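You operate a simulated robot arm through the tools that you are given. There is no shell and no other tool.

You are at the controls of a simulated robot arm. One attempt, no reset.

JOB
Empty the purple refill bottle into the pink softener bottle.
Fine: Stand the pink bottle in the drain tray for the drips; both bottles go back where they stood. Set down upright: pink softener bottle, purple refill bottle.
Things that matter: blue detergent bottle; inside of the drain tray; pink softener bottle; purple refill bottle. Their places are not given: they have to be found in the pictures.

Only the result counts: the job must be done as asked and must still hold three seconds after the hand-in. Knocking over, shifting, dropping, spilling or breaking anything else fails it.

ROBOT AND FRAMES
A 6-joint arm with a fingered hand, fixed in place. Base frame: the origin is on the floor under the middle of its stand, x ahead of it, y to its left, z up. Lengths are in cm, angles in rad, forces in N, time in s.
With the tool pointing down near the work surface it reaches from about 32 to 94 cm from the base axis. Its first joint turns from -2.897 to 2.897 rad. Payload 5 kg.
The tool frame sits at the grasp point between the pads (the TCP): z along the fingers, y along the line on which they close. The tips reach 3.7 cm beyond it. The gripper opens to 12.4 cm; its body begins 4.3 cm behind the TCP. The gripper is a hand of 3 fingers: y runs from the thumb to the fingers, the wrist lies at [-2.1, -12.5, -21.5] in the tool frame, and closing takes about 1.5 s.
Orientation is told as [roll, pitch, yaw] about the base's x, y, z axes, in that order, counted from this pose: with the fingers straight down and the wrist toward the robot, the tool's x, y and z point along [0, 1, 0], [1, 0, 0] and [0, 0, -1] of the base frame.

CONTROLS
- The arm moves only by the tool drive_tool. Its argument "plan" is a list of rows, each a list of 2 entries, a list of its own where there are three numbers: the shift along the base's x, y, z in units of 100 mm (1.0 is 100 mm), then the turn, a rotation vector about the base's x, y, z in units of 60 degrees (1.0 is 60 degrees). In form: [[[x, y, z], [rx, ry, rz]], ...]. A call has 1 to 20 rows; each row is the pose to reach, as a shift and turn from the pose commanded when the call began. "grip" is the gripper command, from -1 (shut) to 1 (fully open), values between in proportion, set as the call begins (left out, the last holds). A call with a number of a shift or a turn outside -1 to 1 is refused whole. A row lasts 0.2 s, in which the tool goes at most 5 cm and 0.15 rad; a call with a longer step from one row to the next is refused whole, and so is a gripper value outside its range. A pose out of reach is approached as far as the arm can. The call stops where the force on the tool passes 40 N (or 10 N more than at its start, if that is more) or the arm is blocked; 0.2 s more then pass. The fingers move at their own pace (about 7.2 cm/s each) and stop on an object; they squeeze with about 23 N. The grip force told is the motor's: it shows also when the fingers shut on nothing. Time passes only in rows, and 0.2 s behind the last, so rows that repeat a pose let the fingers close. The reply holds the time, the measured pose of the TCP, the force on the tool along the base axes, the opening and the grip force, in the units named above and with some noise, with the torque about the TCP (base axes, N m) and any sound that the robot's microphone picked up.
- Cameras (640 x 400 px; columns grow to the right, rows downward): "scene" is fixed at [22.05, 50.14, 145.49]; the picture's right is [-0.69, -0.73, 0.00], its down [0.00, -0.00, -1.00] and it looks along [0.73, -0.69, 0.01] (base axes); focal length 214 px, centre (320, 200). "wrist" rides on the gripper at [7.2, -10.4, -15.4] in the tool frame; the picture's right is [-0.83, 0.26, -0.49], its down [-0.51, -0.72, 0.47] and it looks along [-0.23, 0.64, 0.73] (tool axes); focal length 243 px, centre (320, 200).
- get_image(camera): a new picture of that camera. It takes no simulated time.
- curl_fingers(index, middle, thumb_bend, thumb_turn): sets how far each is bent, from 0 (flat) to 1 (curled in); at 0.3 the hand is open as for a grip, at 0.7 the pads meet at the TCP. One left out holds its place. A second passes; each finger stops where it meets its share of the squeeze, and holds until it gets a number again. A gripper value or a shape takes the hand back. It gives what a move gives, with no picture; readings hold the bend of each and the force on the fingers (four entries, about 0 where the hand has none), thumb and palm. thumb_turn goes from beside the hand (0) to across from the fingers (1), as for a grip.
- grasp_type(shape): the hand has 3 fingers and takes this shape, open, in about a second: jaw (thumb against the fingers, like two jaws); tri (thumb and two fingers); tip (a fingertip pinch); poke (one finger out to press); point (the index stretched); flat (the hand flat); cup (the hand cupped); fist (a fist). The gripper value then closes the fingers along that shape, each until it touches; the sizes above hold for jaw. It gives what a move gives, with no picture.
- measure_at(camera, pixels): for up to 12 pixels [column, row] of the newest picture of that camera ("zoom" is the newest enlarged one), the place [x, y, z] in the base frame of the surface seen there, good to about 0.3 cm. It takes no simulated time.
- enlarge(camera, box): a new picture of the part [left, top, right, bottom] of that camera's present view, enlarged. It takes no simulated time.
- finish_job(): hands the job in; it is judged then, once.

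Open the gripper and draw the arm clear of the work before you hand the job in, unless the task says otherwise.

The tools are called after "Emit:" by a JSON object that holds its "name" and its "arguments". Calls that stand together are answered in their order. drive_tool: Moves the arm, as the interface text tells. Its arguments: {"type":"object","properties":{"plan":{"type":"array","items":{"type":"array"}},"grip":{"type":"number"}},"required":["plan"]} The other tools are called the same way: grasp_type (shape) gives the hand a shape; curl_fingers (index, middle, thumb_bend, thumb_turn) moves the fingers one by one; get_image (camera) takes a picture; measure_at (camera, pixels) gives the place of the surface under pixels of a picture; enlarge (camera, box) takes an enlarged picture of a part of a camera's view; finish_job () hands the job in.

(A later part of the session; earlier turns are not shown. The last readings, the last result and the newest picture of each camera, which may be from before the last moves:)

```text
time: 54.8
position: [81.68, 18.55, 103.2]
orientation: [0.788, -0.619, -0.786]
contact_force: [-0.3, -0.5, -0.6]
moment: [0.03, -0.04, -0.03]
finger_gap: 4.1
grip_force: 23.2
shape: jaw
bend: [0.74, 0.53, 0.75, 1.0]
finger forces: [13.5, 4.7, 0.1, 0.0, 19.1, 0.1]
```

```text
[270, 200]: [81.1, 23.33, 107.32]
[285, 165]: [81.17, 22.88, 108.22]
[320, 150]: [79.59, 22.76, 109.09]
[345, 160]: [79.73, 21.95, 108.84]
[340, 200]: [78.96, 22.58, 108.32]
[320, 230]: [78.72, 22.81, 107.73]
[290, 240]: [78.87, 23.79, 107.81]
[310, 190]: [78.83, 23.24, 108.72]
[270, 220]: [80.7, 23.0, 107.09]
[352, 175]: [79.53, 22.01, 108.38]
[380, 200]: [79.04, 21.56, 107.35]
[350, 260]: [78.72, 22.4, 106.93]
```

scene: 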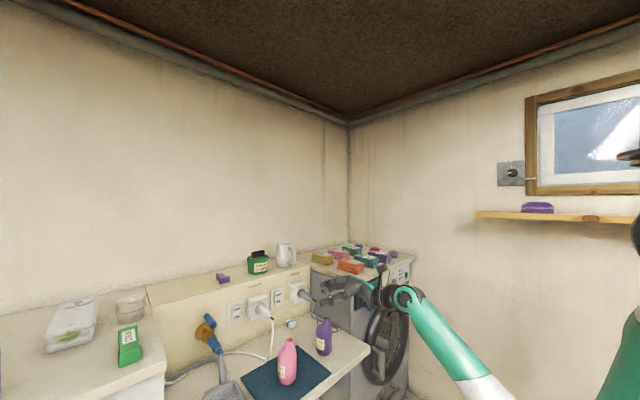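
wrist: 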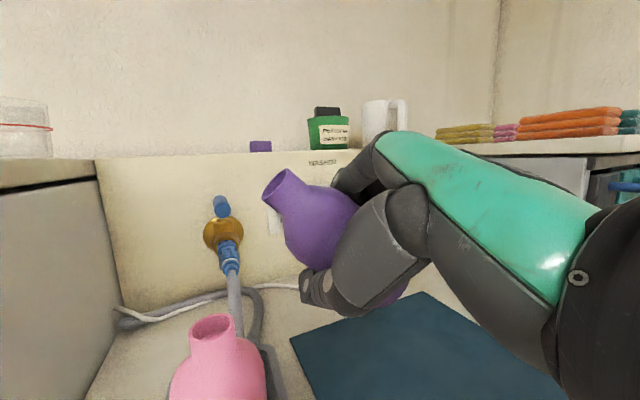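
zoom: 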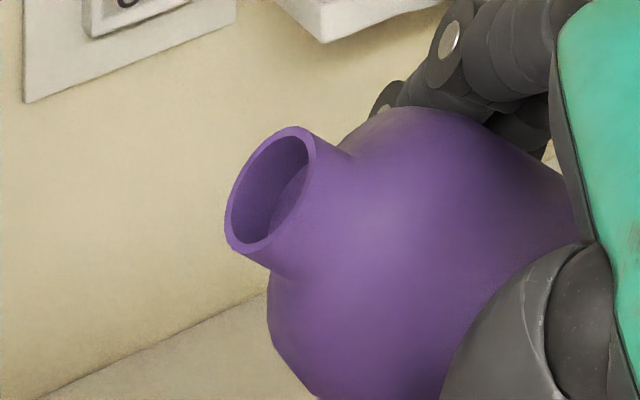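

I measure points exactly on the rim edge of the tilted purple mouth in this zoom.

Emit:
{"name": "measure_at", "arguments": {"camera": "zoom", "pixels": [[228, 210], [232, 237], [248, 251], [266, 243], [238, 175], [258, 146], [285, 131], [302, 131], [311, 148], [307, 178], [292, 212], [280, 232]]}}

Emit:
{"name": "enlarge", "arguments": {"camera": "wrist", "box": [240, 155, 320, 215]}}

Emit:
{"name": "measure_at", "arguments": {"camera": "zoom", "pixels": [[222, 245], [235, 200], [262, 150], [300, 110], [330, 100], [335, 130], [310, 180], [280, 225], [245, 262], [225, 262], [360, 160], [280, 180]]}}

```text
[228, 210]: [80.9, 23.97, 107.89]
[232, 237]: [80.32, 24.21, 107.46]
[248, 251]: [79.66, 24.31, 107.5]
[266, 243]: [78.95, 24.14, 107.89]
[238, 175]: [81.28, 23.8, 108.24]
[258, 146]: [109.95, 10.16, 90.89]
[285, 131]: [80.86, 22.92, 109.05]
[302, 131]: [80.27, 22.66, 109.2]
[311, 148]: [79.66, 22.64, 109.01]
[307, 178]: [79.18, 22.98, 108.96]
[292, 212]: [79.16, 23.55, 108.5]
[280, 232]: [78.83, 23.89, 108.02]
```

```text
6.67 times, centred on (280, 185) of wrist
```

zoom: 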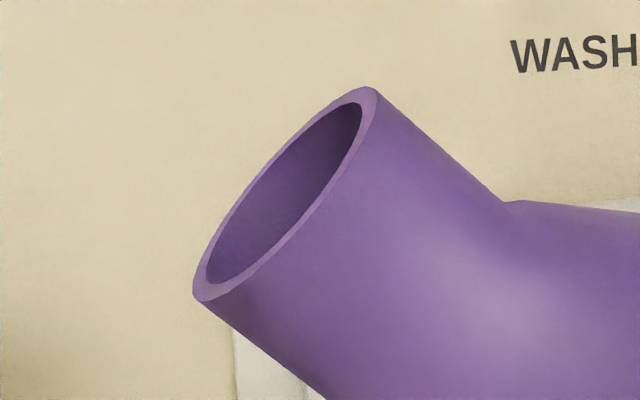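

```text
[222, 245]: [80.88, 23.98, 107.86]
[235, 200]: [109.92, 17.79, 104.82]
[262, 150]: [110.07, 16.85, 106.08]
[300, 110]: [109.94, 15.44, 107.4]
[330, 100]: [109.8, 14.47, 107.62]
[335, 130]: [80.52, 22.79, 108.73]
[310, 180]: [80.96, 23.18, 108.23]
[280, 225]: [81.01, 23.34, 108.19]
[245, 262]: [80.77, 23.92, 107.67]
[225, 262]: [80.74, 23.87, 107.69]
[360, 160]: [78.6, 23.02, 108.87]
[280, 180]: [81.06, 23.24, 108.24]
```

The measured rim (centre ≈(80.05,23.45,108.35)) matches the model within 1–2 mm. I continue the tilt to 60° while bringing the lip over the pink mouth about 2.8 cm above it.

Emit:
{"name": "drive_tool", "arguments": {"plan": [[[0, 0.06, -0.065], [-0.0417, 0, 0]], [[0, 0.11, -0.13], [-0.083, 0, 0]], [[0, 0.155, -0.185], [-0.125, 0, 0]], [[0, 0.2, -0.24], [-0.167, 0, 0]], [[0, 0.235, -0.28], [-0.208, 0, 0]], [[0, 0.265, -0.32], [-0.25, 0, 0]]]}}

Emit:
{"name": "get_image", "arguments": {"camera": "wrist"}}

Emit:
{"name": "enlarge", "arguments": {"camera": "scene", "box": [190, 340, 290, 400]}}

```text
time: 56.2
position: [81.53, 21.17, 99.86]
orientation: [0.524, -0.79, -0.618]
contact_force: [-0.4, 0.4, -1.3]
moment: [0.02, 0.0, 0.01]
finger_gap: 4.09
grip_force: 23.0
shape: jaw
bend: [0.74, 0.53, 0.75, 1.0]
finger forces: [13.6, 4.8, 0.1, 0.0, 19.1, 0.0]
```

```text
taken
```

wrist: 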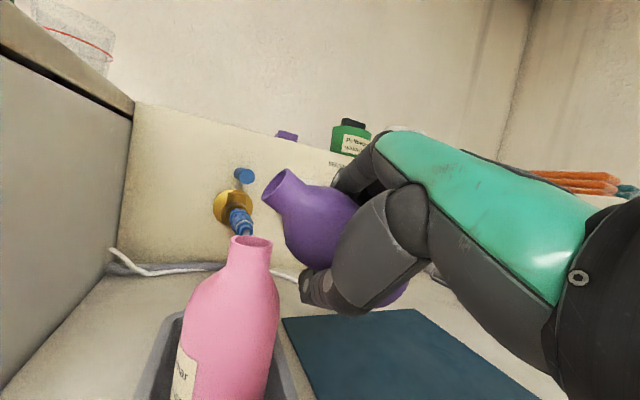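

```text
6.40 times, centred on (240, 370) of scene
```

zoom: 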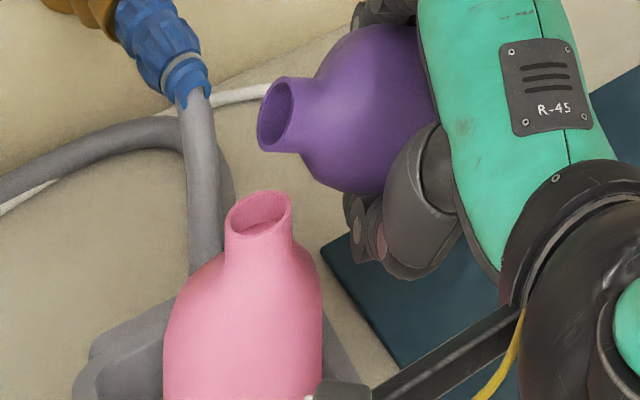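

The purple mouth is now near and above the pink mouth. I measure both rims to verify alignment before the liquid can start flowing.

Emit:
{"name": "measure_at", "arguments": {"camera": "zoom", "pixels": [[261, 140], [270, 149], [284, 143], [263, 110], [275, 84], [290, 82], [294, 105], [228, 225], [245, 200], [275, 193], [288, 215], [255, 234]]}}

Emit:
{"name": "enlarge", "arguments": {"camera": "wrist", "box": [210, 155, 310, 255]}}

Emit:
{"name": "measure_at", "arguments": {"camera": "zoom", "pixels": [[335, 210], [345, 212], [320, 150], [370, 120], [260, 335], [310, 325], [355, 335], [310, 350], [400, 210], [280, 340], [330, 345], [360, 180]]}}

```text
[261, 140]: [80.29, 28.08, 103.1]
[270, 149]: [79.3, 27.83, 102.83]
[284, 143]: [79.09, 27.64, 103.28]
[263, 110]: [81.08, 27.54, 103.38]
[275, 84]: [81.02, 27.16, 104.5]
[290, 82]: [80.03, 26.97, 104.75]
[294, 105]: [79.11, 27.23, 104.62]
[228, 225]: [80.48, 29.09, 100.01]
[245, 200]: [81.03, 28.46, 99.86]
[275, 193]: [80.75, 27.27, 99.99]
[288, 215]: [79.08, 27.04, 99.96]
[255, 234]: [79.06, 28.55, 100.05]
```

```text
4.00 times, centred on (260, 205) of wrist
```

zoom: 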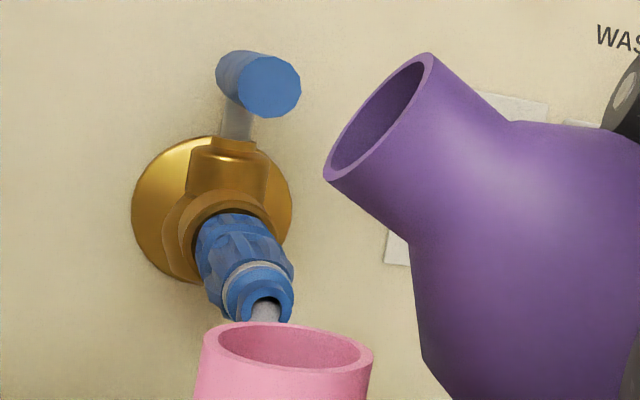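

```text
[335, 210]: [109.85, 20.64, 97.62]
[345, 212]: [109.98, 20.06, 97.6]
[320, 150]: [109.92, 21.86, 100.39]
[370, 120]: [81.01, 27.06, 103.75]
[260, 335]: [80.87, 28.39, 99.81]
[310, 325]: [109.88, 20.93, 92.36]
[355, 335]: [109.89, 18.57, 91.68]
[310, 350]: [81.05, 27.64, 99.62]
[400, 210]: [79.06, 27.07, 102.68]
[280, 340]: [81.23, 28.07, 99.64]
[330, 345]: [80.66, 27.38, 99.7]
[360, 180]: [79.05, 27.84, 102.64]
```

The purple lip (≈(79.8,27.9,102.8)) is right above the pink mouth centre (80.0,28.05,99.95). I tilt on to 75° in small steps, lowering the lip to about 1.3 cm above the pink rim.

Emit:
{"name": "drive_tool", "arguments": {"plan": [[[0, -0.021, -0.002], [-0.0417, 0, 0]], [[0, -0.042, -0.004], [-0.0833, 0, 0]], [[0, -0.05, 0], [-0.125, 0, 0]], [[0, -0.059, 0.005], [-0.1667, 0, 0]], [[0, -0.066, 0.015], [-0.2083, 0, 0]], [[0, -0.071, 0.027], [-0.25, 0, 0]]]}}

Emit:
{"name": "enlarge", "arguments": {"camera": "wrist", "box": [180, 150, 340, 290]}}

Emit:
{"name": "enlarge", "arguments": {"camera": "scene", "box": [190, 340, 290, 400]}}

```text
time: 57.6
position: [81.57, 20.56, 100.19]
orientation: [0.173, -0.913, -0.351]
contact_force: [0.1, 0.1, -1.4]
moment: [0.02, -0.02, 0.0]
finger_gap: 4.1
grip_force: 23.1
shape: jaw
bend: [0.74, 0.53, 0.75, 1.0]
finger forces: [13.5, 4.7, 0.0, 0.0, 19.2, 0.0]
```

```text
2.86 times, centred on (260, 220) of wrist
```

zoom: 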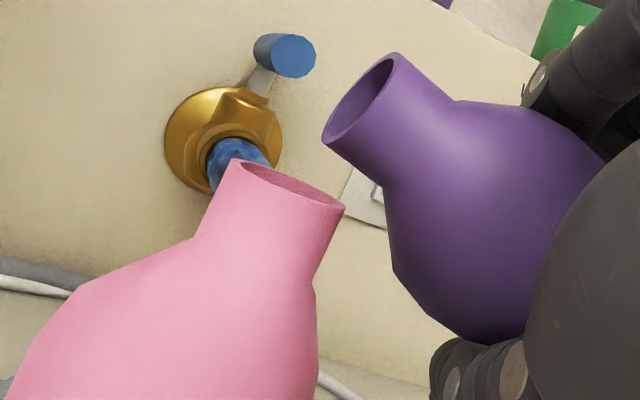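

```text
6.40 times, centred on (240, 370) of scene
```

zoom: 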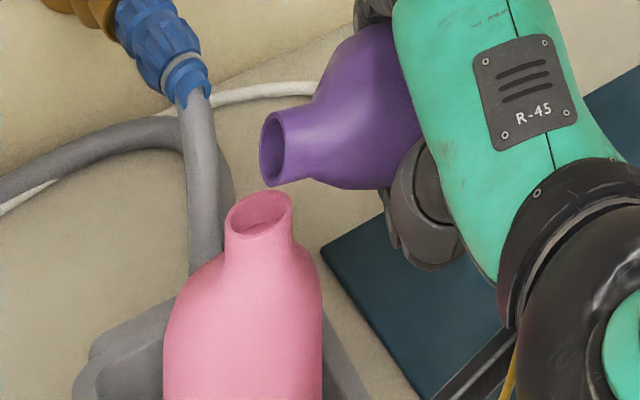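

At 75° no liquid is visible yet. I measure the lip (scene zoom (268,184)) and wrist zoom points to check height over the pink rim.

Emit:
{"name": "measure_at", "arguments": {"camera": "zoom", "pixels": [[264, 178], [270, 184], [280, 178], [263, 140], [270, 115], [280, 118], [284, 140], [228, 225], [245, 200], [275, 193], [288, 215], [255, 234]]}}

```text
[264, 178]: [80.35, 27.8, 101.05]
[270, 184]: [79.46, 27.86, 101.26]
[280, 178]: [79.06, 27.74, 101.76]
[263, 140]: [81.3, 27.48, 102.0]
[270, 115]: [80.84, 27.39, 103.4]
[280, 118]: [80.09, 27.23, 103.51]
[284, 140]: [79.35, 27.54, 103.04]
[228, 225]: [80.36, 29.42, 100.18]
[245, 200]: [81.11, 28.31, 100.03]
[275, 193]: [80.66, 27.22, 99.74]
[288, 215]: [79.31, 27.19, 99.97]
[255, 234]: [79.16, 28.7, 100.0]
```

Lip is at y≈27.8, about 1.1 cm above the pink rim, slightly before its centre. I continue slowly to 90°, keeping the lip there.

Emit:
{"name": "drive_tool", "arguments": {"plan": [[[0, -0.012, 0.021], [-0.0417, 0, 0]], [[0, -0.022, 0.045], [-0.0833, 0, 0]], [[0, -0.023, 0.072], [-0.125, 0, 0]], [[0, -0.023, 0.098], [-0.1667, 0, 0]], [[0, -0.021, 0.13], [-0.2083, 0, 0]], [[0, -0.019, 0.16], [-0.25, 0, 0]]]}}

Emit:
{"name": "enlarge", "arguments": {"camera": "wrist", "box": [180, 150, 340, 290]}}

Emit:
{"name": "enlarge", "arguments": {"camera": "scene", "box": [190, 340, 290, 400]}}

Emit:
{"name": "measure_at", "arguments": {"camera": "zoom", "pixels": [[272, 190], [278, 196], [285, 192], [268, 160], [275, 130], [283, 130], [288, 160], [228, 225], [245, 200], [275, 193], [288, 215], [255, 234]]}}

```text
time: 59.0
position: [81.78, 20.3, 101.83]
orientation: [-0.263, -0.959, 0.003]
contact_force: [0.4, -0.3, -1.1]
moment: [0.0, 0.04, 0.0]
finger_gap: 4.12
grip_force: 22.6
shape: jaw
bend: [0.74, 0.53, 0.75, 1.0]
finger forces: [13.5, 4.7, 0.0, 0.1, 19.1, 0.1]
```

```text
2.86 times, centred on (260, 220) of wrist
```

zoom: 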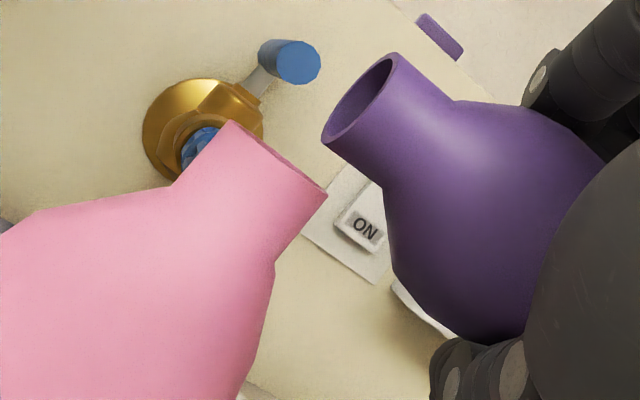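

```text
6.40 times, centred on (240, 370) of scene
```

zoom: 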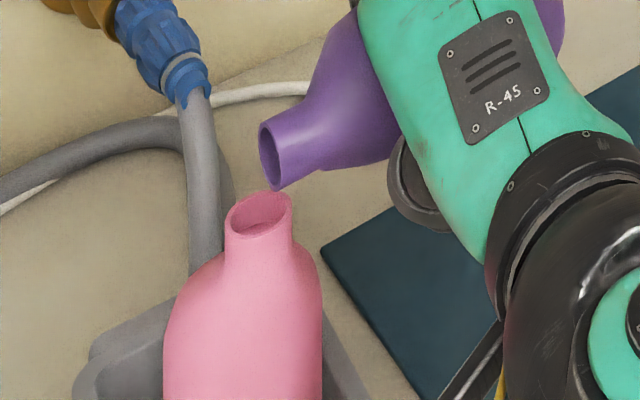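

```text
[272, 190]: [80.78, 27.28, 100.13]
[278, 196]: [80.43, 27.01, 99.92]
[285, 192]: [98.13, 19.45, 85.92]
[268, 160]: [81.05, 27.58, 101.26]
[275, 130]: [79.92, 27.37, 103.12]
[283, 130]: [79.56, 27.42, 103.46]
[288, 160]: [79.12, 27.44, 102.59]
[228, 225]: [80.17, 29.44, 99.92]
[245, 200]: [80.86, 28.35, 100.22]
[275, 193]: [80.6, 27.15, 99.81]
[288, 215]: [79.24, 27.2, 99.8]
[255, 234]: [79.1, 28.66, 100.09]
```

No stream is visible yet at 90°; the lip sits ~1 cm above the pink rim and just inside it. I tilt on to 105° with the lip held in place.

Emit:
{"name": "drive_tool", "arguments": {"plan": [[[0, 0.006, 0.03], [-0.0417, 0, 0]], [[0, 0.015, 0.06], [-0.0833, 0, 0]], [[0, 0.022, 0.09], [-0.125, 0, 0]], [[0, 0.03, 0.121], [-0.1667, 0, 0]], [[0, 0.04, 0.15], [-0.2083, 0, 0]], [[0, 0.05, 0.18], [-0.25, 0, 0]]]}}

Emit:
{"name": "enlarge", "arguments": {"camera": "wrist", "box": [180, 130, 340, 270]}}

Emit:
{"name": "enlarge", "arguments": {"camera": "scene", "box": [190, 340, 290, 400]}}

```text
time: 60.4
position: [81.65, 20.76, 103.59]
orientation: [-0.699, -0.911, 0.356]
contact_force: [0.0, -0.4, -1.9]
moment: [0.02, -0.02, 0.03]
finger_gap: 4.1
grip_force: 22.9
shape: jaw
bend: [0.74, 0.53, 0.75, 1.0]
finger forces: [13.6, 4.7, 0.1, 0.0, 19.1, 0.0]
```

```text
2.86 times, centred on (260, 200) of wrist
```

zoom: 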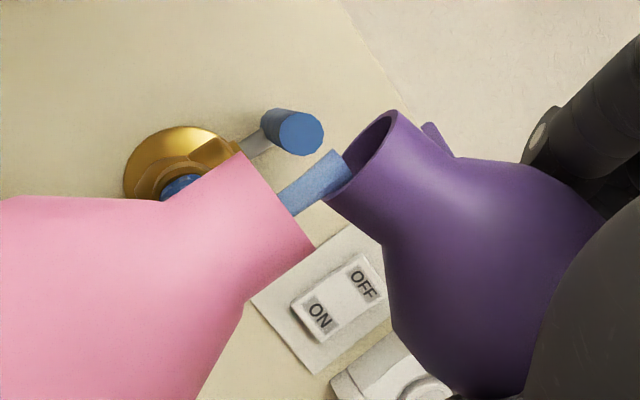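

```text
6.40 times, centred on (240, 370) of scene
```

zoom: 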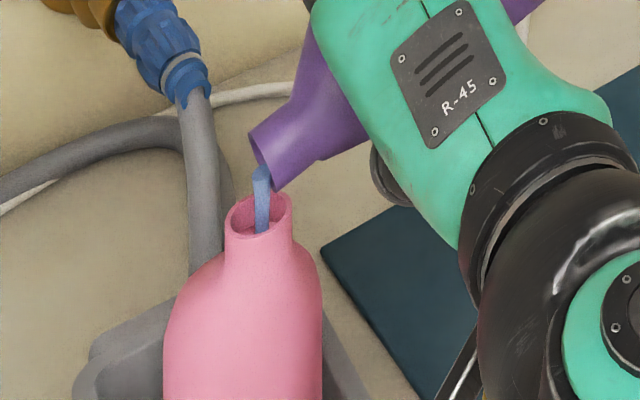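

A blue stream now runs from the purple mouth straight into the pink mouth (scene zoom column 262, pink mouth centre ≈(260,213)). I measure the stream and hold the pose to let it flow.

Emit:
{"name": "measure_at", "arguments": {"camera": "zoom", "pixels": [[262, 175], [262, 190], [262, 205], [262, 220], [258, 190], [267, 190], [275, 190], [252, 140], [240, 205], [280, 195], [230, 225], [255, 234]]}}

Emit:
{"name": "drive_tool", "arguments": {"plan": [[[0, 0, 0], [0, 0, 0]], [[0, 0, 0], [0, 0, 0]], [[0, 0, 0], [0, 0, 0]], [[0, 0, 0], [0, 0, 0]], [[0, 0, 0], [0, 0, 0]]]}}

Emit:
{"name": "enlarge", "arguments": {"camera": "scene", "box": [190, 340, 290, 400]}}

```text
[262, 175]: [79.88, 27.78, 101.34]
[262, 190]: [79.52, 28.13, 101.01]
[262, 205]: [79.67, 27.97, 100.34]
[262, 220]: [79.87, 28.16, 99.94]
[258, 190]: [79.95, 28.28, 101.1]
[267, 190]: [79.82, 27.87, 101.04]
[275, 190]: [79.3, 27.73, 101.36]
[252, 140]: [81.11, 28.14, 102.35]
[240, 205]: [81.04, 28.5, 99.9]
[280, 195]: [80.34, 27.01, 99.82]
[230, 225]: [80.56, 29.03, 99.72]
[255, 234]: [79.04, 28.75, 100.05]
```

```text
time: 61.6
position: [81.55, 20.8, 103.61]
orientation: [-0.699, -0.912, 0.355]
contact_force: [-0.7, 0.3, -1.6]
moment: [-0.02, 0.02, -0.02]
finger_gap: 4.1
grip_force: 23.2
shape: jaw
bend: [0.74, 0.53, 0.75, 1.0]
finger forces: [13.6, 4.7, 0.0, 0.0, 18.9, 0.0]
```

```text
6.40 times, centred on (240, 370) of scene
```

zoom: 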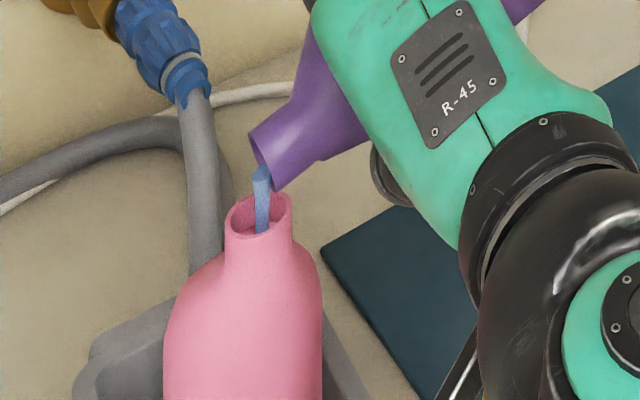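

The stream lands at ≈(80.0,28.0), the centre of the pink mouth. I tilt slowly to 120°, keeping the purple mouth over the pink one, then hold.

Emit:
{"name": "drive_tool", "arguments": {"plan": [[[0, 0.012, 0.03], [-0.0417, 0, 0]], [[0, 0.026, 0.058], [-0.0833, 0, 0]], [[0, 0.037, 0.086], [-0.125, 0, 0]], [[0, 0.049, 0.113], [-0.1667, 0, 0]], [[0, 0.062, 0.14], [-0.2083, 0, 0]], [[0, 0.076, 0.165], [-0.25, 0, 0]], [[0, 0.076, 0.165], [-0.25, 0, 0]], [[0, 0.076, 0.165], [-0.25, 0, 0]], [[0, 0.076, 0.165], [-0.25, 0, 0]], [[0, 0.076, 0.165], [-0.25, 0, 0]]]}}

Emit:
{"name": "enlarge", "arguments": {"camera": "wrist", "box": [180, 130, 340, 270]}}

Emit:
{"name": "enlarge", "arguments": {"camera": "scene", "box": [190, 340, 290, 400]}}

Emit:
{"name": "measure_at", "arguments": {"camera": "zoom", "pixels": [[262, 185], [262, 195], [262, 205], [262, 220], [258, 200], [267, 200], [275, 195], [252, 150], [240, 205], [280, 200], [230, 225], [255, 234]]}}

```text
time: 63.8
position: [81.62, 21.48, 105.28]
orientation: [-1.052, -0.788, 0.622]
contact_force: [0.3, 0.8, -1.2]
moment: [-0.01, 0.01, 0.02]
finger_gap: 4.09
grip_force: 22.9
shape: jaw
bend: [0.74, 0.53, 0.75, 1.0]
finger forces: [13.6, 4.7, 0.0, 0.0, 18.7, 0.0]
```

```text
2.86 times, centred on (260, 200) of wrist
```

zoom: 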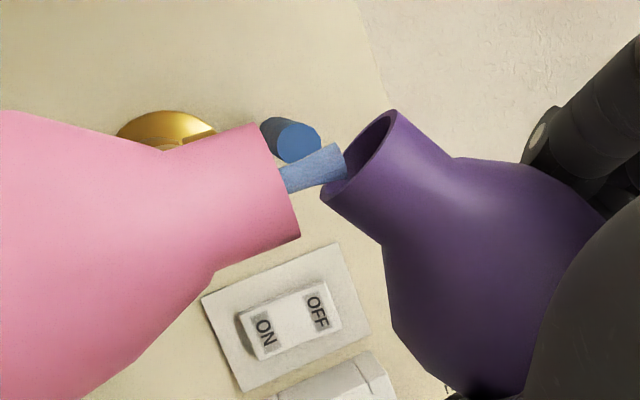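

```text
6.40 times, centred on (240, 370) of scene
```

zoom: 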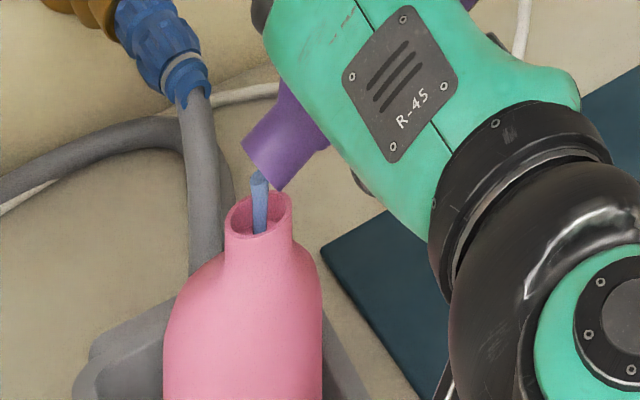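

```text
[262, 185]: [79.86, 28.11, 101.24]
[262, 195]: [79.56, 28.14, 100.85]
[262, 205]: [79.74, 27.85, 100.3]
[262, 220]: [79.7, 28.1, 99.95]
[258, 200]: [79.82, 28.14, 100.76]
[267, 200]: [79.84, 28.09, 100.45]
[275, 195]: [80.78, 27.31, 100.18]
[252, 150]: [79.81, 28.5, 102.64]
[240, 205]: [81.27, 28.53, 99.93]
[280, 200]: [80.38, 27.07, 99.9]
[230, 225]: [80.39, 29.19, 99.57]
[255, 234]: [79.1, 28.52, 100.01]
```

The stream stays centred in the pink mouth at 120°. I hold for 4 s and look again.

Emit:
{"name": "drive_tool", "arguments": {"plan": [[[0, 0, 0], [0, 0, 0]], [[0, 0, 0], [0, 0, 0]], [[0, 0, 0], [0, 0, 0]], [[0, 0, 0], [0, 0, 0]], [[0, 0, 0], [0, 0, 0]], [[0, 0, 0], [0, 0, 0]], [[0, 0, 0], [0, 0, 0]], [[0, 0, 0], [0, 0, 0]], [[0, 0, 0], [0, 0, 0]], [[0, 0, 0], [0, 0, 0]], [[0, 0, 0], [0, 0, 0]], [[0, 0, 0], [0, 0, 0]], [[0, 0, 0], [0, 0, 0]], [[0, 0, 0], [0, 0, 0]], [[0, 0, 0], [0, 0, 0]]]}}

Emit:
{"name": "enlarge", "arguments": {"camera": "scene", "box": [190, 340, 290, 400]}}

```text
time: 67.0
position: [81.68, 21.52, 105.3]
orientation: [-1.052, -0.786, 0.624]
contact_force: [0.1, -0.4, -0.6]
moment: [0.02, 0.03, 0.0]
finger_gap: 4.1
grip_force: 23.0
shape: jaw
bend: [0.74, 0.53, 0.75, 1.0]
finger forces: [13.7, 4.7, 0.1, 0.0, 18.6, 0.0]
```

```text
6.40 times, centred on (240, 370) of scene
```

zoom: 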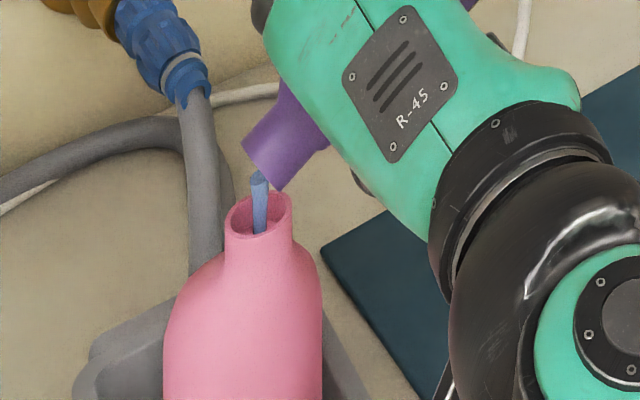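

Still flowing steadily. I tilt gradually to 135°, keeping the mouth over the pink one, and hold again.

Emit:
{"name": "drive_tool", "arguments": {"plan": [[[0, 0.015, 0.025], [-0.0417, 0, 0]], [[0, 0.032, 0.049], [-0.0833, 0, 0]], [[0, 0.05, 0.073], [-0.125, 0, 0]], [[0, 0.068, 0.095], [-0.1667, 0, 0]], [[0, 0.088, 0.115], [-0.2083, 0, 0]], [[0, 0.109, 0.135], [-0.25, 0, 0]], [[0, 0.109, 0.135], [-0.25, 0, 0]], [[0, 0.109, 0.135], [-0.25, 0, 0]], [[0, 0.109, 0.135], [-0.25, 0, 0]], [[0, 0.109, 0.135], [-0.25, 0, 0]], [[0, 0.109, 0.135], [-0.25, 0, 0]], [[0, 0.109, 0.135], [-0.25, 0, 0]], [[0, 0.109, 0.135], [-0.25, 0, 0]]]}}

Emit:
{"name": "enlarge", "arguments": {"camera": "wrist", "box": [180, 130, 340, 270]}}

Emit:
{"name": "enlarge", "arguments": {"camera": "scene", "box": [190, 340, 290, 400]}}

Emit:
{"name": "measure_at", "arguments": {"camera": "zoom", "pixels": [[262, 185], [262, 195], [262, 205], [262, 220], [258, 200], [267, 200], [275, 195], [252, 150], [240, 205], [280, 200], [230, 225], [255, 234]]}}

```text
time: 69.8
position: [81.68, 22.62, 106.64]
orientation: [-1.309, -0.616, 0.792]
contact_force: [0.1, 0.4, -0.2]
moment: [0.0, -0.01, 0.02]
finger_gap: 4.09
grip_force: 22.8
shape: jaw
bend: [0.74, 0.53, 0.75, 1.0]
finger forces: [13.8, 4.7, 0.1, 0.0, 18.5, 0.0]
```

```text
2.86 times, centred on (260, 200) of wrist
```

zoom: 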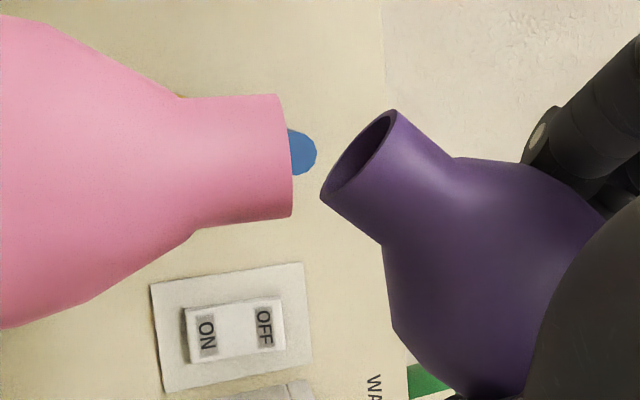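

```text
6.40 times, centred on (240, 370) of scene
```

zoom: 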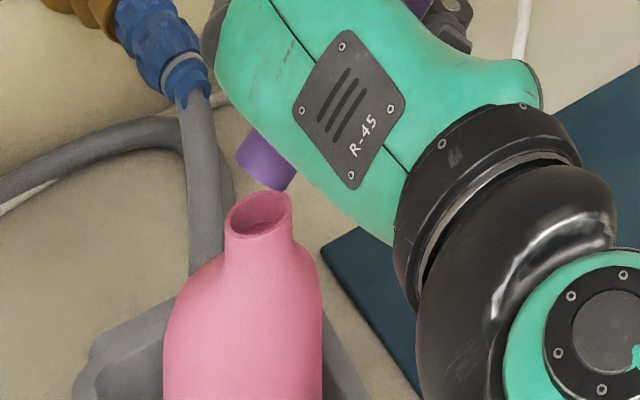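

```text
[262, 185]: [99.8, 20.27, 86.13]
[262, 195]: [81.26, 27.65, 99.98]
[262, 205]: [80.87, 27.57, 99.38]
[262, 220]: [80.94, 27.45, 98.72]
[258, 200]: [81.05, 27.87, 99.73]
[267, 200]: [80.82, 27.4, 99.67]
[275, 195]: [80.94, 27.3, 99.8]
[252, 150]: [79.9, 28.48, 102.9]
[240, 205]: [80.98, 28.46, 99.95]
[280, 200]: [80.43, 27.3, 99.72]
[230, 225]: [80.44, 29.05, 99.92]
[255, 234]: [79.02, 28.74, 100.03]
```

The stream has stopped at 135° and the load force has dropped, so the bottle seems empty. To make sure nothing remains I tilt to 150° over the pink mouth and hold.

Emit:
{"name": "drive_tool", "arguments": {"plan": [[[0, 0.022, 0.02], [-0.0417, 0, 0]], [[0, 0.045, 0.037], [-0.0833, 0, 0]], [[0, 0.07, 0.054], [-0.125, 0, 0]], [[0, 0.094, 0.07], [-0.1667, 0, 0]], [[0, 0.12, 0.085], [-0.2083, 0, 0]], [[0, 0.145, 0.097], [-0.25, 0, 0]], [[0, 0.145, 0.097], [-0.25, 0, 0]], [[0, 0.145, 0.097], [-0.25, 0, 0]]]}}

Emit:
{"name": "enlarge", "arguments": {"camera": "wrist", "box": [180, 130, 340, 270]}}

Emit:
{"name": "enlarge", "arguments": {"camera": "scene", "box": [190, 340, 290, 400]}}

```text
time: 71.6
position: [81.68, 24.07, 107.53]
orientation: [-1.512, -0.42, 0.89]
contact_force: [1.0, 0.3, 0.2]
moment: [0.02, 0.01, 0.01]
finger_gap: 4.1
grip_force: 23.0
shape: jaw
bend: [0.74, 0.53, 0.75, 1.0]
finger forces: [13.9, 4.5, 0.1, 0.0, 18.5, 0.0]
```

```text
2.86 times, centred on (260, 200) of wrist
```

zoom: 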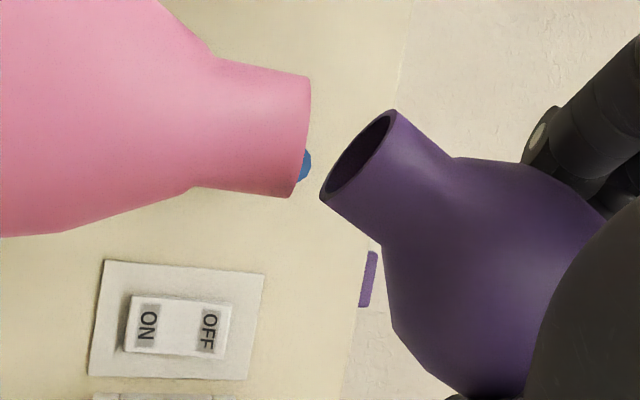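

```text
6.40 times, centred on (240, 370) of scene
```

zoom: 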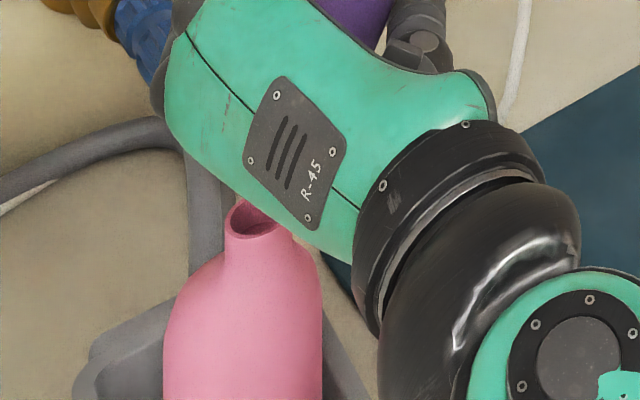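

The bottle is empty: no stream and the force reads no load difference. I turn it back upright along the reversed path.

Emit:
{"name": "drive_tool", "arguments": {"plan": [[[0, 0, 0], [0, 0, 0]], [[0, 0, 0], [0, 0, 0]], [[0, 0, 0], [0, 0, 0]], [[0, -0.051, -0.027], [0.0833, 0, 0]], [[0, -0.1, -0.06], [0.1667, 0, 0]], [[0, -0.145, -0.097], [0.25, 0, 0]], [[0, -0.186, -0.137], [0.3333, 0, 0]], [[0, -0.222, -0.183], [0.4167, 0, 0]], [[0, -0.254, -0.232], [0.5, 0, 0]], [[0, -0.281, -0.284], [0.5833, 0, 0]], [[0, -0.304, -0.339], [0.6667, 0, 0]], [[0, -0.33, -0.397], [0.75, 0, 0]]]}}

Emit:
{"name": "drive_tool", "arguments": {"plan": [[[0, -0.02, -0.059], [0.0833, 0, 0]], [[0, -0.035, -0.12], [0.1667, 0, 0]], [[0, -0.05, -0.18], [0.25, 0, 0]], [[0, -0.054, -0.235], [0.3333, 0, 0]], [[0, -0.055, -0.28], [0.4167, 0, 0]], [[0, -0.06, -0.297], [0.5, 0, 0]], [[0, -0.075, -0.277], [0.5833, 0, 0]], [[0, -0.095, -0.227], [0.6667, 0, 0]], [[0, -0.125, -0.177], [0.75, 0, 0]]]}}

Emit:
{"name": "get_image", "arguments": {"camera": "wrist"}}

Emit:
{"name": "enlarge", "arguments": {"camera": "scene", "box": [190, 340, 290, 400]}}

```text
time: 74.2
position: [81.76, 20.75, 103.58]
orientation: [-0.695, -0.912, 0.354]
contact_force: [-0.9, 0.0, -0.5]
moment: [0.0, 0.0, -0.03]
finger_gap: 4.1
grip_force: 22.9
shape: jaw
bend: [0.74, 0.53, 0.75, 1.0]
finger forces: [13.7, 4.7, 0.0, 0.0, 18.7, 0.0]
```

```text
time: 76.2
position: [81.65, 19.56, 101.74]
orientation: [0.53, -0.79, -0.62]
contact_force: [0.1, 0.3, 0.3]
moment: [-0.02, 0.01, 0.0]
finger_gap: 4.12
grip_force: 23.5
shape: jaw
bend: [0.74, 0.53, 0.75, 1.0]
finger forces: [13.7, 4.8, 0.1, 0.0, 18.6, 0.0]
```

```text
taken
```

wrist: 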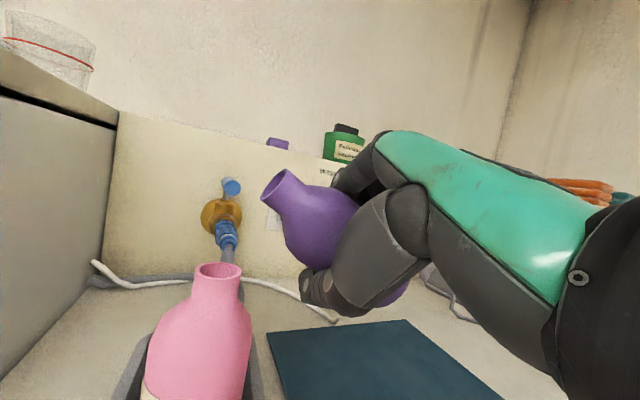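

```text
6.40 times, centred on (240, 370) of scene
```

zoom: 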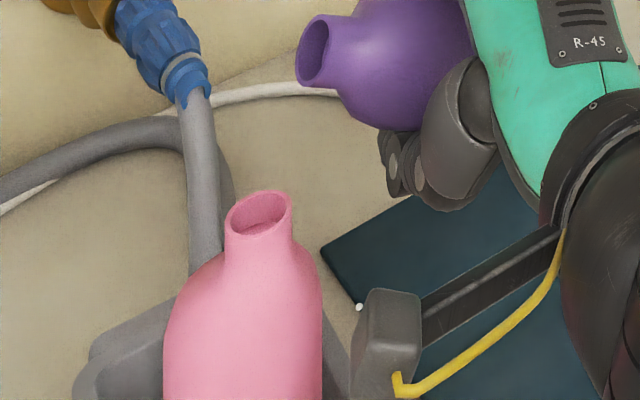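

The purple bottle is backing off cleanly; the pink one is undisturbed. I return it to upright while moving away to the right.

Emit:
{"name": "drive_tool", "arguments": {"plan": [[[0, -0.075, 0.02], [0.0833, 0, 0]], [[0, -0.15, 0.04], [0.1667, 0, 0]], [[0, -0.225, 0.06], [0.25, 0, 0]], [[0, -0.3, 0.08], [0.3333, 0, 0]], [[0, -0.375, 0.1], [0.4167, 0, 0]], [[0, -0.45, 0.12], [0.5, 0, 0]], [[0, -0.525, 0.14], [0.5833, 0, 0]], [[0, -0.6, 0.16], [0.6667, 0, 0]], [[0, -0.675, 0.18], [0.75, 0, 0]], [[0, -0.75, 0.2], [0.8333, 0, 0]], [[0, -0.825, 0.22], [0.9167, 0, 0]], [[0, -0.9, 0.235], [1, 0, 0]]]}}

Emit:
{"name": "drive_tool", "arguments": {"plan": [[[0, -0.06, 0], [0, 0, 0]], [[0, -0.18, 0], [0, 0, 0]], [[0, -0.32, 0], [0, 0, 0]], [[0, -0.46, 0], [0, 0, 0]], [[0, -0.6, 0], [0, 0, 0]], [[0, -0.74, 0], [0, 0, 0]], [[0, -0.88, 0], [0, 0, 0]], [[0, -0.97, 0], [0, 0, 0]], [[0, -1, 0], [0, 0, 0]]]}}

Emit:
{"name": "drive_tool", "arguments": {"plan": [[[0.01, -0.06, 0], [0, 0, 0]], [[0.03, -0.18, 0], [0, 0, 0]], [[0.05, -0.32, 0], [0, 0, 0]], [[0.07, -0.46, 0], [0, 0, 0]], [[0.09, -0.6, 0], [0, 0, 0]], [[0.11, -0.74, 0], [0, 0, 0]], [[0.125, -0.88, 0], [0, 0, 0]], [[0.125, -0.97, 0], [0, 0, 0]], [[0.125, -1, 0], [0, 0, 0]]]}}

Emit:
{"name": "enlarge", "arguments": {"camera": "scene", "box": [284, 290, 364, 342]}}

Emit:
{"name": "get_image", "arguments": {"camera": "wrist"}}

```text
time: 78.8
position: [81.68, 10.57, 104.15]
orientation: [1.312, -0.001, -0.961]
contact_force: [0.3, 1.0, -0.2]
moment: [-0.02, -0.02, 0.02]
finger_gap: 4.09
grip_force: 22.9
shape: jaw
bend: [0.74, 0.53, 0.75, 1.0]
finger forces: [13.9, 4.7, 0.0, 0.0, 18.2, 0.0]
```

```text
time: 80.8
position: [81.6, 0.51, 104.13]
orientation: [1.31, 0.001, -0.961]
contact_force: [0.1, -0.3, -0.4]
moment: [-0.01, 0.01, 0.03]
finger_gap: 4.07
grip_force: 23.2
shape: jaw
bend: [0.74, 0.53, 0.75, 1.0]
finger forces: [13.9, 4.7, 0.0, 0.0, 18.1, 0.0]
```

```text
time: 82.8
position: [82.86, -9.59, 104.23]
orientation: [1.311, 0.001, -0.96]
contact_force: [0.5, -0.6, -0.6]
moment: [-0.03, -0.01, 0.0]
finger_gap: 4.11
grip_force: 22.7
shape: jaw
bend: [0.74, 0.53, 0.75, 1.0]
finger forces: [14.0, 4.6, 0.1, 0.1, 18.0, 0.0]
```

```text
7.69 times, centred on (324, 316) of scene
```

zoom: 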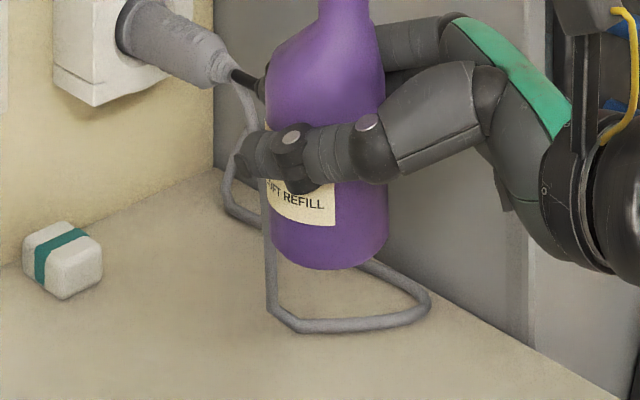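

```text
taken
```

wrist: 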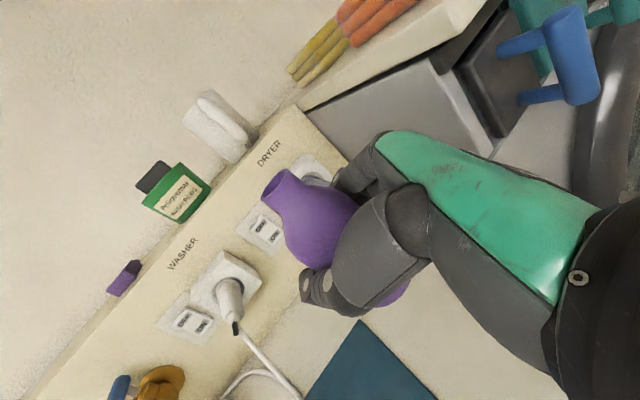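

The purple bottle is back above its place. I lower it 10 cm, then slow down toward the counter (base then ≈2 cm up).

Emit:
{"name": "drive_tool", "arguments": {"plan": [[[0.01, 0.005, -0.06], [0, 0, 0]], [[0.02, 0.01, -0.18], [0, 0, 0]], [[0.02, 0.01, -0.32], [0, 0, 0]], [[0.02, 0.01, -0.46], [0, 0, 0]], [[0.02, 0.01, -0.6], [0, 0, 0]], [[0.02, 0.01, -0.74], [0, 0, 0]], [[0.02, 0.01, -0.88], [0, 0, 0]], [[0.02, 0.01, -0.97], [0, 0, 0]], [[0.02, 0.01, -1], [0, 0, 0]]]}}

Emit:
{"name": "drive_tool", "arguments": {"plan": [[[0, 0, -0.04], [0, 0, 0]], [[0, 0, -0.08], [0, 0, 0]], [[0, 0, -0.11], [0, 0, 0]], [[0, 0, -0.135], [0, 0, 0]], [[0, 0, -0.15], [0, 0, 0]]]}}

Emit:
{"name": "enlarge", "arguments": {"camera": "scene", "box": [284, 310, 364, 362]}}

```text
time: 84.8
position: [83.22, -9.23, 94.19]
orientation: [1.311, -0.002, -0.96]
contact_force: [0.4, 1.7, -0.3]
moment: [-0.03, 0.03, 0.0]
finger_gap: 4.09
grip_force: 22.7
shape: jaw
bend: [0.74, 0.53, 0.75, 1.0]
finger forces: [14.0, 4.6, 0.0, 0.0, 18.1, 0.0]
```

```text
time: 86.0
position: [83.1, -9.37, 92.76]
orientation: [1.308, -0.002, -0.961]
contact_force: [-0.6, -0.1, -0.9]
moment: [0.0, -0.02, 0.01]
finger_gap: 4.07
grip_force: 23.1
shape: jaw
bend: [0.74, 0.53, 0.75, 1.0]
finger forces: [14.0, 4.6, 0.0, 0.1, 18.2, 0.1]
```

```text
7.69 times, centred on (324, 336) of scene
```

zoom: 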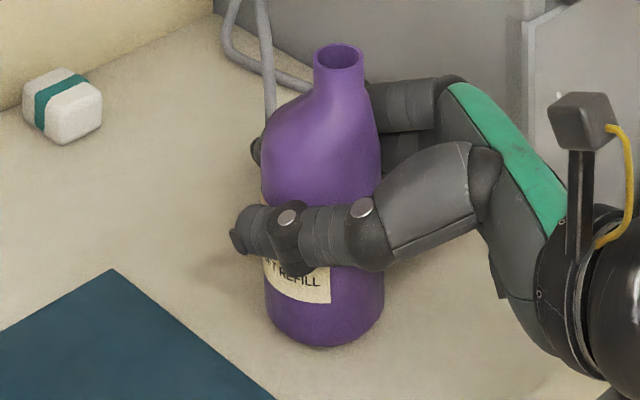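

The bottle is about half a centimetre above the counter and aligned with its original outline. I lower in 1 mm steps until contact.

Emit:
{"name": "drive_tool", "arguments": {"plan": [[[0, 0, -0.015], [0, 0, 0]], [[0, 0, -0.03], [0, 0, 0]]]}}

Emit:
{"name": "drive_tool", "arguments": {"plan": [[[0, 0, -0.01], [0, 0, 0]], [[0, 0, -0.01], [0, 0, 0]]]}}

Emit:
{"name": "drive_tool", "arguments": {"plan": [[[0, 0, -0.01], [0, 0, 0]], [[0, 0, -0.01], [0, 0, 0]]]}}

```text
time: 86.6
position: [83.04, -9.36, 92.32]
orientation: [1.309, -0.002, -0.96]
contact_force: [0.1, -1.1, -0.5]
moment: [0.02, 0.01, -0.02]
finger_gap: 4.09
grip_force: 23.0
shape: jaw
bend: [0.74, 0.53, 0.75, 1.0]
finger forces: [13.9, 4.5, 0.0, 0.1, 18.1, 0.0]
```

```text
time: 87.2
position: [83.11, -9.39, 92.28]
orientation: [1.31, -0.002, -0.961]
contact_force: [-0.7, -0.4, 0.2]
moment: [0.03, -0.03, 0.0]
finger_gap: 4.1
grip_force: 22.7
shape: jaw
bend: [0.74, 0.53, 0.75, 1.0]
finger forces: [14.2, 4.6, 0.1, 0.0, 18.1, 0.1]
```

```text
time: 87.8
position: [83.08, -9.47, 92.18]
orientation: [1.311, -0.001, -0.959]
contact_force: [-0.3, -0.6, 5.4]
moment: [0.04, -0.06, 0.0]
finger_gap: 4.11
grip_force: 22.4
shape: jaw
bend: [0.74, 0.53, 0.75, 1.0]
finger forces: [14.7, 4.7, 0.1, 0.0, 18.0, 0.0]
```

Contact shows 5.4 N upward: the purple bottle stands on the counter. I open the hand while holding the pose.

Emit:
{"name": "drive_tool", "arguments": {"plan": [[[0, 0, 0.005], [0, 0, 0]], [[0, 0, 0.005], [0, 0, 0]], [[0, 0, 0.005], [0, 0, 0]], [[0, 0, 0.005], [0, 0, 0]], [[0, 0, 0.005], [0, 0, 0]], [[0, 0, 0.005], [0, 0, 0]], [[0, 0, 0.005], [0, 0, 0]]], "grip": 0.7}}

Emit:
{"name": "enlarge", "arguments": {"camera": "scene", "box": [284, 310, 364, 362]}}

Emit:
{"name": "get_image", "arguments": {"camera": "wrist"}}

```text
time: 89.4
position: [83.02, -9.34, 92.24]
orientation: [1.309, -0.001, -0.959]
contact_force: [0.0, -0.1, -0.4]
moment: [0.02, -0.05, -0.01]
finger_gap: 10.52
grip_force: 0.2
shape: jaw
bend: [0.27, 0.33, 0.45, 0.99]
finger forces: [0.0, 0.0, 0.0, 0.0, 0.1, 0.0]
```

```text
7.69 times, centred on (324, 336) of scene
```

zoom: 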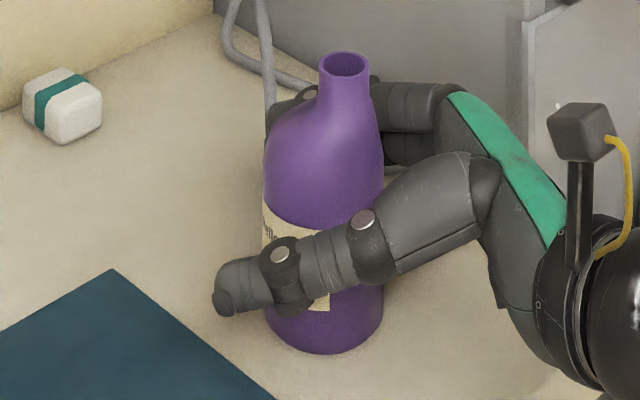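

```text
taken
```

wrist: 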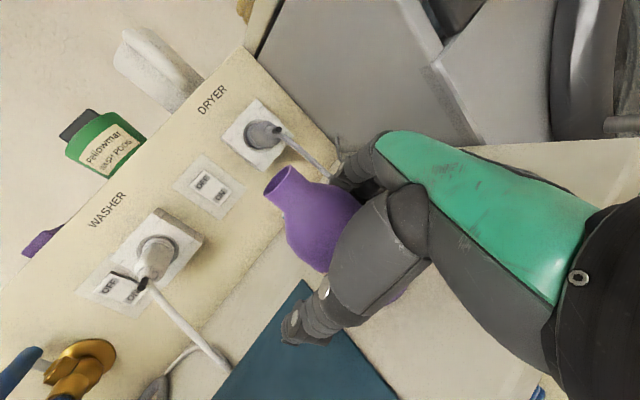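

The purple bottle stands upright within a few millimetres of its original outline. I withdraw the hand along the finger direction.

Emit:
{"name": "drive_tool", "arguments": {"plan": [[[-0.08, -0.056, 0], [0, 0, 0]], [[-0.2, -0.14, 0], [0, 0, 0]], [[-0.35, -0.245, 0.01], [0, 0, 0]], [[-0.5, -0.35, 0.02], [0, 0, 0]], [[-0.65, -0.455, 0.04], [0, 0, 0]], [[-0.8, -0.56, 0.1], [0, 0, 0]], [[-0.98, -0.686, 0.2], [0, 0, 0]]]}}

Emit:
{"name": "drive_tool", "arguments": {"plan": [[[-0.2, -0.1, 0.1], [0, 0, 0]], [[-0.4, -0.1, 0.25], [0, 0, 0]], [[-0.6, -0.1, 0.4], [0, 0, 0]], [[-0.72, -0.1, 0.6], [0, 0, 0]]]}}

Emit:
{"name": "enlarge", "arguments": {"camera": "scene", "box": [284, 310, 364, 362]}}

Emit:
{"name": "measure_at", "arguments": {"camera": "zoom", "pixels": [[320, 62], [330, 55], [344, 53], [358, 56], [366, 64], [344, 85], [270, 230], [290, 230], [320, 230], [350, 230], [378, 230], [322, 340]]}}

Emit:
{"name": "enlarge", "arguments": {"camera": "scene", "box": [180, 390, 340, 400]}}

```text
time: 91.0
position: [73.19, -16.2, 94.35]
orientation: [1.308, -0.003, -0.959]
contact_force: [-0.3, -0.2, -0.8]
moment: [0.01, 0.01, 0.0]
finger_gap: 10.51
grip_force: 0.1
shape: jaw
bend: [0.27, 0.33, 0.45, 0.99]
finger forces: [0.0, 0.0, 0.0, 0.0, 0.1, 0.0]
```

```text
time: 92.0
position: [65.93, -17.34, 100.19]
orientation: [1.31, 0.0, -0.959]
contact_force: [-0.3, -0.3, 0.4]
moment: [0.01, 0.02, 0.01]
finger_gap: 10.53
grip_force: 0.0
shape: jaw
bend: [0.27, 0.33, 0.45, 0.99]
finger forces: [0.0, 0.0, 0.1, 0.0, 0.0, 0.1]
```

```text
7.69 times, centred on (324, 336) of scene
```

zoom: 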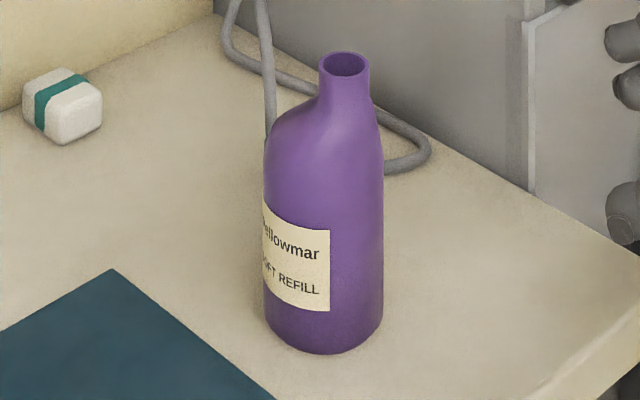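

```text
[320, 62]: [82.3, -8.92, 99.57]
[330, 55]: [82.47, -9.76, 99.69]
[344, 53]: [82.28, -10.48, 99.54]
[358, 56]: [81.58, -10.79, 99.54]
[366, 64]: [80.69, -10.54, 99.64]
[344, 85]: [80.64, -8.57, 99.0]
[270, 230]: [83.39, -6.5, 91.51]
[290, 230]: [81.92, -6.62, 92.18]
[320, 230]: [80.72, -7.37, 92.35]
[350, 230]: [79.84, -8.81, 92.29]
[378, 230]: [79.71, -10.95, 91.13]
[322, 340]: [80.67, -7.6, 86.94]
```

```text
4.00 times, centred on (260, 395) of scene
```

zoom: 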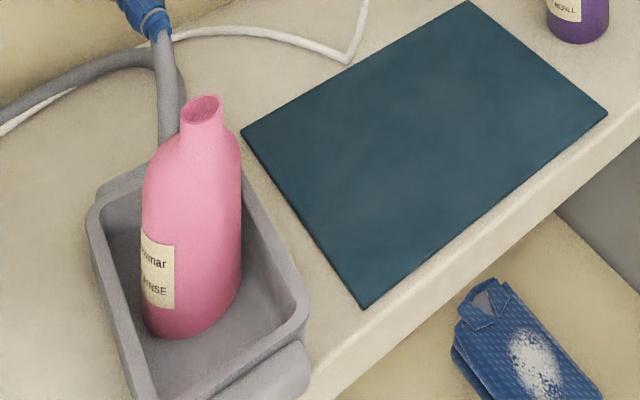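

The purple bottle stands back at its place (mouth ≈(81.5,-9.7), within ~2 mm). Next I move left in front of the counter toward the pink bottle, restoring the 45° yaw.

Emit:
{"name": "drive_tool", "arguments": {"plan": [[[0, 0.25, 0], [0, 0, 0.055]], [[0, 0.5, 0], [0, 0, 0.11]], [[0, 0.75, 0], [0, 0, 0.1667]], [[0, 1, 0], [0, 0, 0.1667]]]}}

Emit:
{"name": "drive_tool", "arguments": {"plan": [[[0, 0.25, 0], [0, 0, 0]], [[0, 0.5, 0], [0, 0, 0]], [[0, 0.75, 0], [0, 0, 0]], [[0, 1, 0], [0, 0, 0]]]}}

Emit:
{"name": "drive_tool", "arguments": {"plan": [[[0, 0.25, 0], [0, 0, 0]], [[0, 0.5, 0], [0, 0, 0]], [[0, 0.75, 0], [0, 0, 0]], [[0, 1, 0], [0, 0, 0]]]}}

Emit:
{"name": "drive_tool", "arguments": {"plan": [[[0.1, 0.15, -0.1], [0, 0, 0]], [[0.25, 0.3, -0.2], [0, 0, 0]], [[0.4, 0.45, -0.35], [0, 0, 0]], [[0.5, 0.5, -0.5], [0, 0, 0]], [[0.58, 0.58, -0.66], [0, 0, 0]]]}}

Emit:
{"name": "enlarge", "arguments": {"camera": "scene", "box": [160, 390, 340, 400]}}

Emit:
{"name": "get_image", "arguments": {"camera": "wrist"}}

```text
time: 93.0
position: [66.07, -7.22, 100.1]
orientation: [1.31, -0.001, -0.784]
contact_force: [-0.2, -1.1, -0.1]
moment: [0.02, 0.02, 0.0]
finger_gap: 10.52
grip_force: 0.0
shape: jaw
bend: [0.27, 0.33, 0.45, 0.99]
finger forces: [0.0, 0.0, 0.0, 0.1, 0.0, 0.1]
```

```text
time: 94.0
position: [66.09, 2.71, 100.16]
orientation: [1.31, -0.002, -0.785]
contact_force: [-0.6, -0.3, 0.3]
moment: [-0.02, 0.0, 0.03]
finger_gap: 10.52
grip_force: 0.1
shape: jaw
bend: [0.27, 0.33, 0.45, 0.99]
finger forces: [0.1, 0.0, 0.1, 0.0, 0.0, 0.1]
```

```text
time: 95.0
position: [66.03, 12.91, 100.34]
orientation: [1.309, -0.002, -0.785]
contact_force: [0.4, -1.6, 0.1]
moment: [0.01, 0.0, 0.0]
finger_gap: 10.52
grip_force: 0.0
shape: jaw
bend: [0.27, 0.33, 0.45, 0.99]
finger forces: [0.1, 0.0, 0.0, 0.1, 0.0, 0.0]
```

```text
time: 96.2
position: [71.89, 18.58, 93.58]
orientation: [1.309, -0.003, -0.784]
contact_force: [0.6, 0.2, -0.1]
moment: [0.02, 0.02, -0.02]
finger_gap: 10.53
grip_force: 0.0
shape: jaw
bend: [0.27, 0.33, 0.45, 0.99]
finger forces: [0.1, 0.0, 0.0, 0.0, 0.1, 0.1]
```

```text
3.56 times, centred on (250, 395) of scene
```

zoom: 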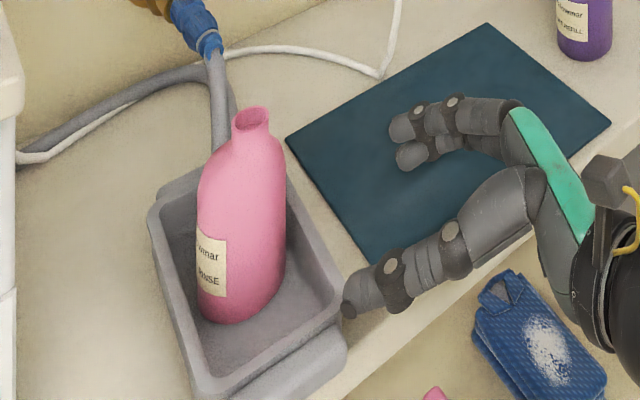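

```text
taken
```

wrist: 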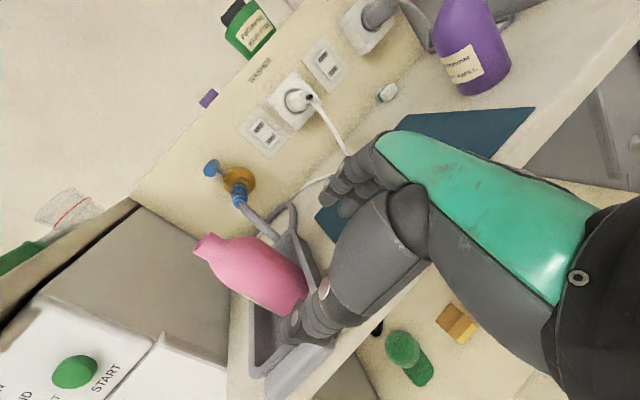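

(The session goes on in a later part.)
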